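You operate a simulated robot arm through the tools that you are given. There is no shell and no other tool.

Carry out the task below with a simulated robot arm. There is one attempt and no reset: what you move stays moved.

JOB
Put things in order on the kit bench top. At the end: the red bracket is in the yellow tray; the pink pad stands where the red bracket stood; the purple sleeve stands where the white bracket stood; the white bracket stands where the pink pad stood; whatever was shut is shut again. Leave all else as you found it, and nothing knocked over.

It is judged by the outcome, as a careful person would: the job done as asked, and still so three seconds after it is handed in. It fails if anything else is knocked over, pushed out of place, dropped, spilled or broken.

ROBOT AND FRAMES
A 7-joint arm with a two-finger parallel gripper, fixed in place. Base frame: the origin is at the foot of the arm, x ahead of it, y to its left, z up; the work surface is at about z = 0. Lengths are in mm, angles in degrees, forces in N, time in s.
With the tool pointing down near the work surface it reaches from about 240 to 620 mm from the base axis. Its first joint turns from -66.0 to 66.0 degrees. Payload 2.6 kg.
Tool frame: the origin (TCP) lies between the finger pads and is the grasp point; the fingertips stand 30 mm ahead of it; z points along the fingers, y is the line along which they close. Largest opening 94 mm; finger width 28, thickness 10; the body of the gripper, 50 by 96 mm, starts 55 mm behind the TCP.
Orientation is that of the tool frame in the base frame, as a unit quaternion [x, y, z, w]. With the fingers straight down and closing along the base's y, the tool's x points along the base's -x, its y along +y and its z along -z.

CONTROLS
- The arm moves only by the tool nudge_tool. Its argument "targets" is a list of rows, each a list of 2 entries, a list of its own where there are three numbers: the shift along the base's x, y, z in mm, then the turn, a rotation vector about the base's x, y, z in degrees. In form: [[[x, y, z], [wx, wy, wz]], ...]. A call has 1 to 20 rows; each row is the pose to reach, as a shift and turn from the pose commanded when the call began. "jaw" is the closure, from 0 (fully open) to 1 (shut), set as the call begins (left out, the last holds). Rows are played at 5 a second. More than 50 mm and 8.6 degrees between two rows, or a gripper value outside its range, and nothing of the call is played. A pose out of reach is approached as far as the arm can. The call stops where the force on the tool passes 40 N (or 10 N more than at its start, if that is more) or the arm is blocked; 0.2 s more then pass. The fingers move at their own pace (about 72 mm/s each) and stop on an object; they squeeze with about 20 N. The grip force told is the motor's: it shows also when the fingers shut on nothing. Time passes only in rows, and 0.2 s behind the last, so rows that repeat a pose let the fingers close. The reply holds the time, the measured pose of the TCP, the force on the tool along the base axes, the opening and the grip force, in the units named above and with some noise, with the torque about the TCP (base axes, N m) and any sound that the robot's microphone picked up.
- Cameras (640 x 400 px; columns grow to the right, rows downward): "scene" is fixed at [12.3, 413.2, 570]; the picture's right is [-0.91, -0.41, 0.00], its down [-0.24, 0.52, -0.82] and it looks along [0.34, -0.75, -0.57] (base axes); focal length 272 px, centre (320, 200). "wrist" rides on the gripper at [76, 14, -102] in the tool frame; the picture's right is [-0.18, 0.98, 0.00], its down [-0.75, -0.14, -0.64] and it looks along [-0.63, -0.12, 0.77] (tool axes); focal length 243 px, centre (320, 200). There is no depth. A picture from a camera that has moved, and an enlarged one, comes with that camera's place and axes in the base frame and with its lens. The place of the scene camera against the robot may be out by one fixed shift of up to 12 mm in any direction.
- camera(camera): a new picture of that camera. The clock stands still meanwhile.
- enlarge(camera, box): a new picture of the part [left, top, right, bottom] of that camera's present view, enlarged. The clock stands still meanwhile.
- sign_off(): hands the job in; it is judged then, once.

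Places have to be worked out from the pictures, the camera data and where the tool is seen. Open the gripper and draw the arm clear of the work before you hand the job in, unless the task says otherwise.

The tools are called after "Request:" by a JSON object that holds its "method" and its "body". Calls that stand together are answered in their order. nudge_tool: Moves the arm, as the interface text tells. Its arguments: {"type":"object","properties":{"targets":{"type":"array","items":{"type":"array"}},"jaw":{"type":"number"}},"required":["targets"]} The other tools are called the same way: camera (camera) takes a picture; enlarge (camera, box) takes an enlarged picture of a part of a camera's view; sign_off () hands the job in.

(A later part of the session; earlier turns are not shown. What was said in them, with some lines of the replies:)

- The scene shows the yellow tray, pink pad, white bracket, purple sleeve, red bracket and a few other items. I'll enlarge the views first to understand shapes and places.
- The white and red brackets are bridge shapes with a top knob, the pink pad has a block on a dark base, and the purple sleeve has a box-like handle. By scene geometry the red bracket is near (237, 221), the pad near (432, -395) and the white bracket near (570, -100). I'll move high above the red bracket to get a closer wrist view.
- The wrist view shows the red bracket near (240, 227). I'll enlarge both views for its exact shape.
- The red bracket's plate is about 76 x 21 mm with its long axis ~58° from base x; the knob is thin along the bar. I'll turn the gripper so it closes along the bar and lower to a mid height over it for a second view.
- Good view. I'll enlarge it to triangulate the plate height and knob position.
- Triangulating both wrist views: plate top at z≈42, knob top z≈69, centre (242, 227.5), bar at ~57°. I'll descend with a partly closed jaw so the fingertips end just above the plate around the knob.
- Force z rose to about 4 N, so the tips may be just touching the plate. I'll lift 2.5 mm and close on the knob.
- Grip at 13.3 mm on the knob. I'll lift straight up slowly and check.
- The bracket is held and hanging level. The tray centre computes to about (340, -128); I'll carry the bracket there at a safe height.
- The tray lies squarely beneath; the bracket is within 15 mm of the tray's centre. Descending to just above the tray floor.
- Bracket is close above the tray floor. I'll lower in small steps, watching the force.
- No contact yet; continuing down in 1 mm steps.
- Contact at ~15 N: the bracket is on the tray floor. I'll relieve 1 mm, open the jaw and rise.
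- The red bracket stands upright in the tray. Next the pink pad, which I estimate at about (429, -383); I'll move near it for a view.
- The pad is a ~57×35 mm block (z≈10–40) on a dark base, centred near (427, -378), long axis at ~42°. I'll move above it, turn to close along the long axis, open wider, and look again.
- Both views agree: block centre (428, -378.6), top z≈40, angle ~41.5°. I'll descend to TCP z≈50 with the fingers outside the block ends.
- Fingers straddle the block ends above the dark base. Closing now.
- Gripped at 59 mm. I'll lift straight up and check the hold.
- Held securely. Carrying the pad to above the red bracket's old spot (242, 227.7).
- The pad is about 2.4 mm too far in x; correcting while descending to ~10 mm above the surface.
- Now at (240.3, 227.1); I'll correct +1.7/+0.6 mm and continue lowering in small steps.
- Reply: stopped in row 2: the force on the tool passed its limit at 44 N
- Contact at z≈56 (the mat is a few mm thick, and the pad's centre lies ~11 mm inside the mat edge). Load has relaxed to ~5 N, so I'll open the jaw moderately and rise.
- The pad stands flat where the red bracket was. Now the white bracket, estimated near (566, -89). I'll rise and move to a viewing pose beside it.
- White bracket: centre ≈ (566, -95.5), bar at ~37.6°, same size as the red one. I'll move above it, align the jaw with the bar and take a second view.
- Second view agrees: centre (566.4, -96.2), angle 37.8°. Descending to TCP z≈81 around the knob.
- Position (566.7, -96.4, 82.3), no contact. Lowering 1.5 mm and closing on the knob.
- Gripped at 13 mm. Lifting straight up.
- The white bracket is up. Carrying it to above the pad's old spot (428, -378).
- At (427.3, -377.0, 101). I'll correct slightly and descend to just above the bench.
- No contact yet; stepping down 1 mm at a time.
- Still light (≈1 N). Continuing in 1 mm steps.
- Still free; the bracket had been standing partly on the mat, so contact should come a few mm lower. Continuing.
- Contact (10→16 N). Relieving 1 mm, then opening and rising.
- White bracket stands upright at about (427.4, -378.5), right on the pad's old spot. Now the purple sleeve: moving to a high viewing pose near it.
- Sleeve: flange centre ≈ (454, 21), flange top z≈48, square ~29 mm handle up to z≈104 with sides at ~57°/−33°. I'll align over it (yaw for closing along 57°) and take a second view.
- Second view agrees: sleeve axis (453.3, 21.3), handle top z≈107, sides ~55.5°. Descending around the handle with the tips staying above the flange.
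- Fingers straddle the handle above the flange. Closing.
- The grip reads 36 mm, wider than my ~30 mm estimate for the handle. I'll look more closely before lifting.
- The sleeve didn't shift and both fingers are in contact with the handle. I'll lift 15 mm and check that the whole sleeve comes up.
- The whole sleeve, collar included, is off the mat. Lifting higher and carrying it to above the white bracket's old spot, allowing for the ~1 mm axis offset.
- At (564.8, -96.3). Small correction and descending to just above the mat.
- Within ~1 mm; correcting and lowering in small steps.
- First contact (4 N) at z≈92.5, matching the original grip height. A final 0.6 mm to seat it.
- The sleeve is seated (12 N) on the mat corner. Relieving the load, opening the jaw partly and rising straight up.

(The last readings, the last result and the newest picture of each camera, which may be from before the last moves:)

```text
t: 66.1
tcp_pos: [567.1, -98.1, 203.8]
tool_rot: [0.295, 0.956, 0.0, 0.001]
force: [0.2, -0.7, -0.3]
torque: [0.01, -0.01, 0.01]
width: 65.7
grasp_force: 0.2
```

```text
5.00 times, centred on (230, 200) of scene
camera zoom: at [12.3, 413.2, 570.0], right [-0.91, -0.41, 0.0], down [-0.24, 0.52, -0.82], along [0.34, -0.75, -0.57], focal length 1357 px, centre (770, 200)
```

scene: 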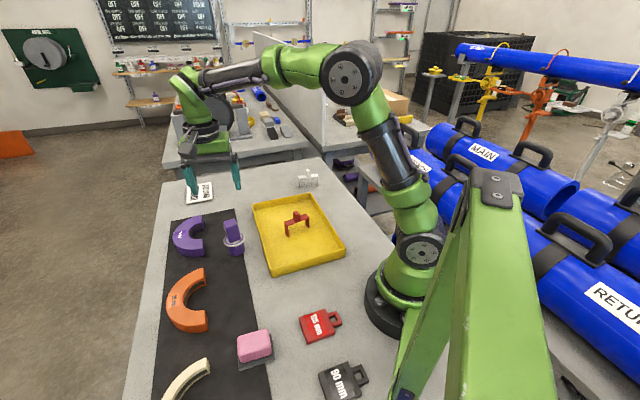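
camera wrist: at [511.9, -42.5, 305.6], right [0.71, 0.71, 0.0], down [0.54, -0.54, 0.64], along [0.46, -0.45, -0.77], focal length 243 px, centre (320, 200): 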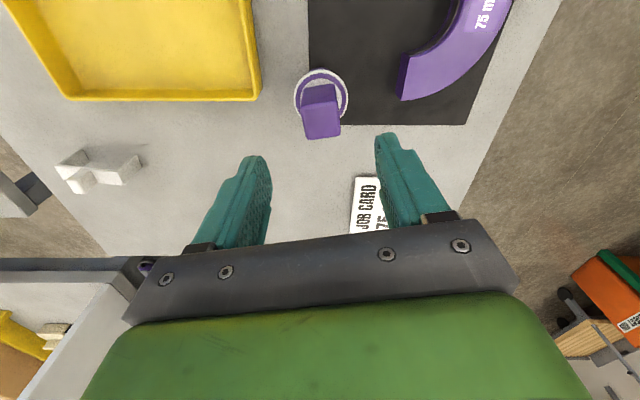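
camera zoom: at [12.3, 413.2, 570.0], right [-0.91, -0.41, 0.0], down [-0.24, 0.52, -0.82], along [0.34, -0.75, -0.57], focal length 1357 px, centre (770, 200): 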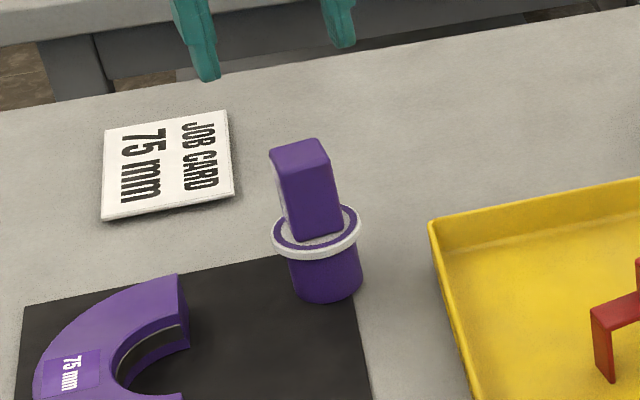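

The sleeve stands upright with its collar. I'll check its position in an enlarged wrist view, then withdraw to the home area.

Request:
{"method": "enlarge", "body": {"camera": "wrist", "box": [260, 40, 400, 150]}}

Request:
{"method": "nudge_tool", "body": {"targets": [[[0, 0, 45], [0, 0, 0]], [[0, 0, 90], [0, 0, 0]], [[-40, 0, 100], [0, 0, 6]], [[-80, 0, 100], [0, 0, 12]], [[-120, 0, 100], [0, 0, 18]], [[-160, 0, 100], [0, 0, 24]], [[-200, 0, 100], [0, 0, 30]], [[-231, 0, 100], [0, 0, 34]], [[-231, 0, 100], [0, 0, 34]], [[-231, 0, 100], [0, 0, 34]]], "jaw": 0}}

Request:
{"method": "camera", "body": {"camera": "scene"}}

Request:
{"method": "camera", "body": {"camera": "wrist"}}

```text
3.64 times, centred on (330, 95) of wrist
camera zoom: at [511.9, -42.5, 305.6], right [0.71, 0.71, 0.0], down [0.54, -0.54, 0.64], along [0.46, -0.45, -0.77], focal length 882 px, centre (284, 582)
```

zoom: 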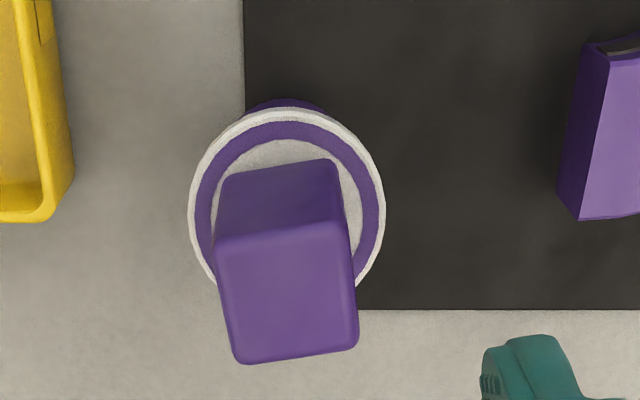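

```text
t: 68.3
tcp_pos: [334.4, -97.2, 302.0]
tool_rot: [0.002, 1.0, 0.001, 0.0]
force: [-0.5, 0.1, 0.1]
torque: [0.04, 0.0, -0.02]
width: 94.0
grasp_force: 0.1
out of reach, approached as far as the arm can: row 2, 3, 4, 5
```

```text
taken
```

scene: 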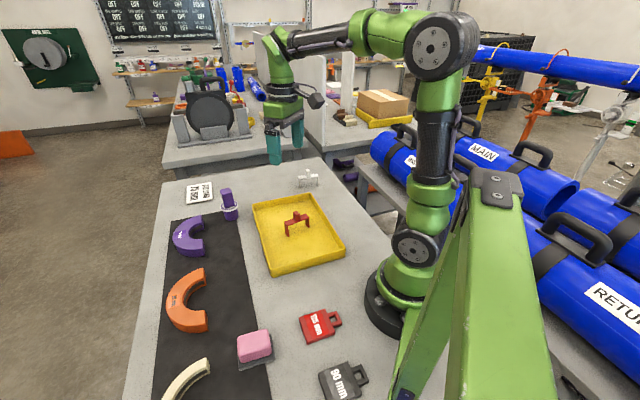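

```text
taken
camera wrist: at [260.2, -82.8, 404.3], right [0.19, 0.98, 0.0], down [0.75, -0.15, 0.64], along [0.63, -0.12, -0.77], focal length 243 px, centre (320, 200)
```

wrist: 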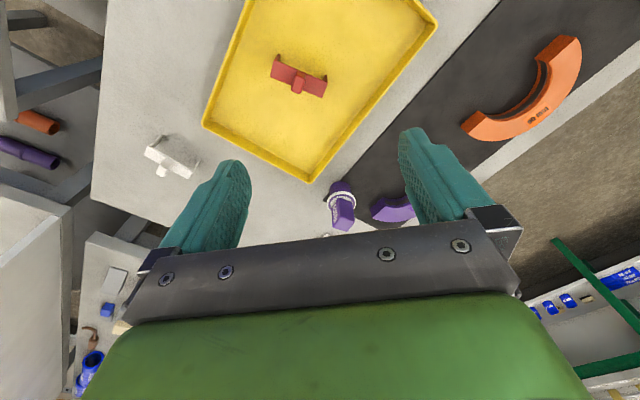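

Sleeve axis at (566.5, -95.9), matching the white bracket's old spot. A final enlarged check of every placed item before handing in.

Request:
{"method": "enlarge", "body": {"camera": "scene", "box": [150, 160, 350, 285]}}

Request:
{"method": "enlarge", "body": {"camera": "scene", "box": [150, 275, 390, 400]}}

```text
3.20 times, centred on (250, 222) of scene
camera zoom: at [12.2, 413.2, 570.0], right [-0.91, -0.41, 0.0], down [-0.24, 0.52, -0.82], along [0.34, -0.75, -0.57], focal length 869 px, centre (544, 128)
```

zoom: 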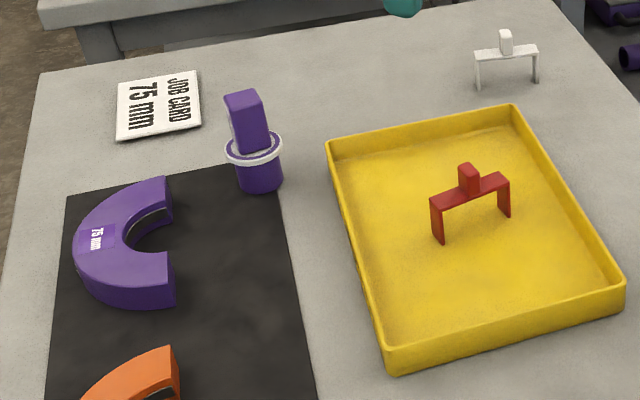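

```text
2.67 times, centred on (270, 338) of scene
camera zoom: at [12.2, 413.2, 570.0], right [-0.91, -0.41, 0.0], down [-0.24, 0.52, -0.82], along [0.34, -0.75, -0.57], focal length 724 px, centre (453, -167)
```

zoom: 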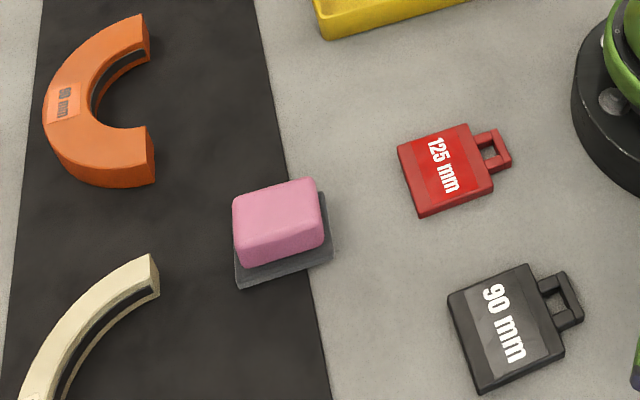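

All four items stand upright in their assigned places and the rings, tags, job card and tray are where they were. Nothing was opened, so nothing needs shutting. The gripper is open and the arm is back at its starting pose, so I'm handing in.

Request:
{"method": "sign_off", "body": {}}

```text
The job is handed in.
```

The job is done and handed in. The final pictures show all four items upright in their new places:

- **Red bracket:** in the yellow tray, near the middle.
- **Pink pad:** where the red bracket stood. The mat is a few millimetres thick there, so the pad rests on the mat with one end overhanging its edge, as planned. It looks level.
- **White bracket:** where the pink pad stood, measured within about 1 mm.
- **Purple sleeve:** where the white bracket stood, collar still on, measured within about 1 mm. It sits near the corner of the mat, with a small part of its base past the edge.

Nothing was open or shut on the bench, so nothing needed closing. The half-rings, job card, tags and tray look unmoved from the first pictures. The gripper is open and the arm is back at its starting pose, clear of the work.
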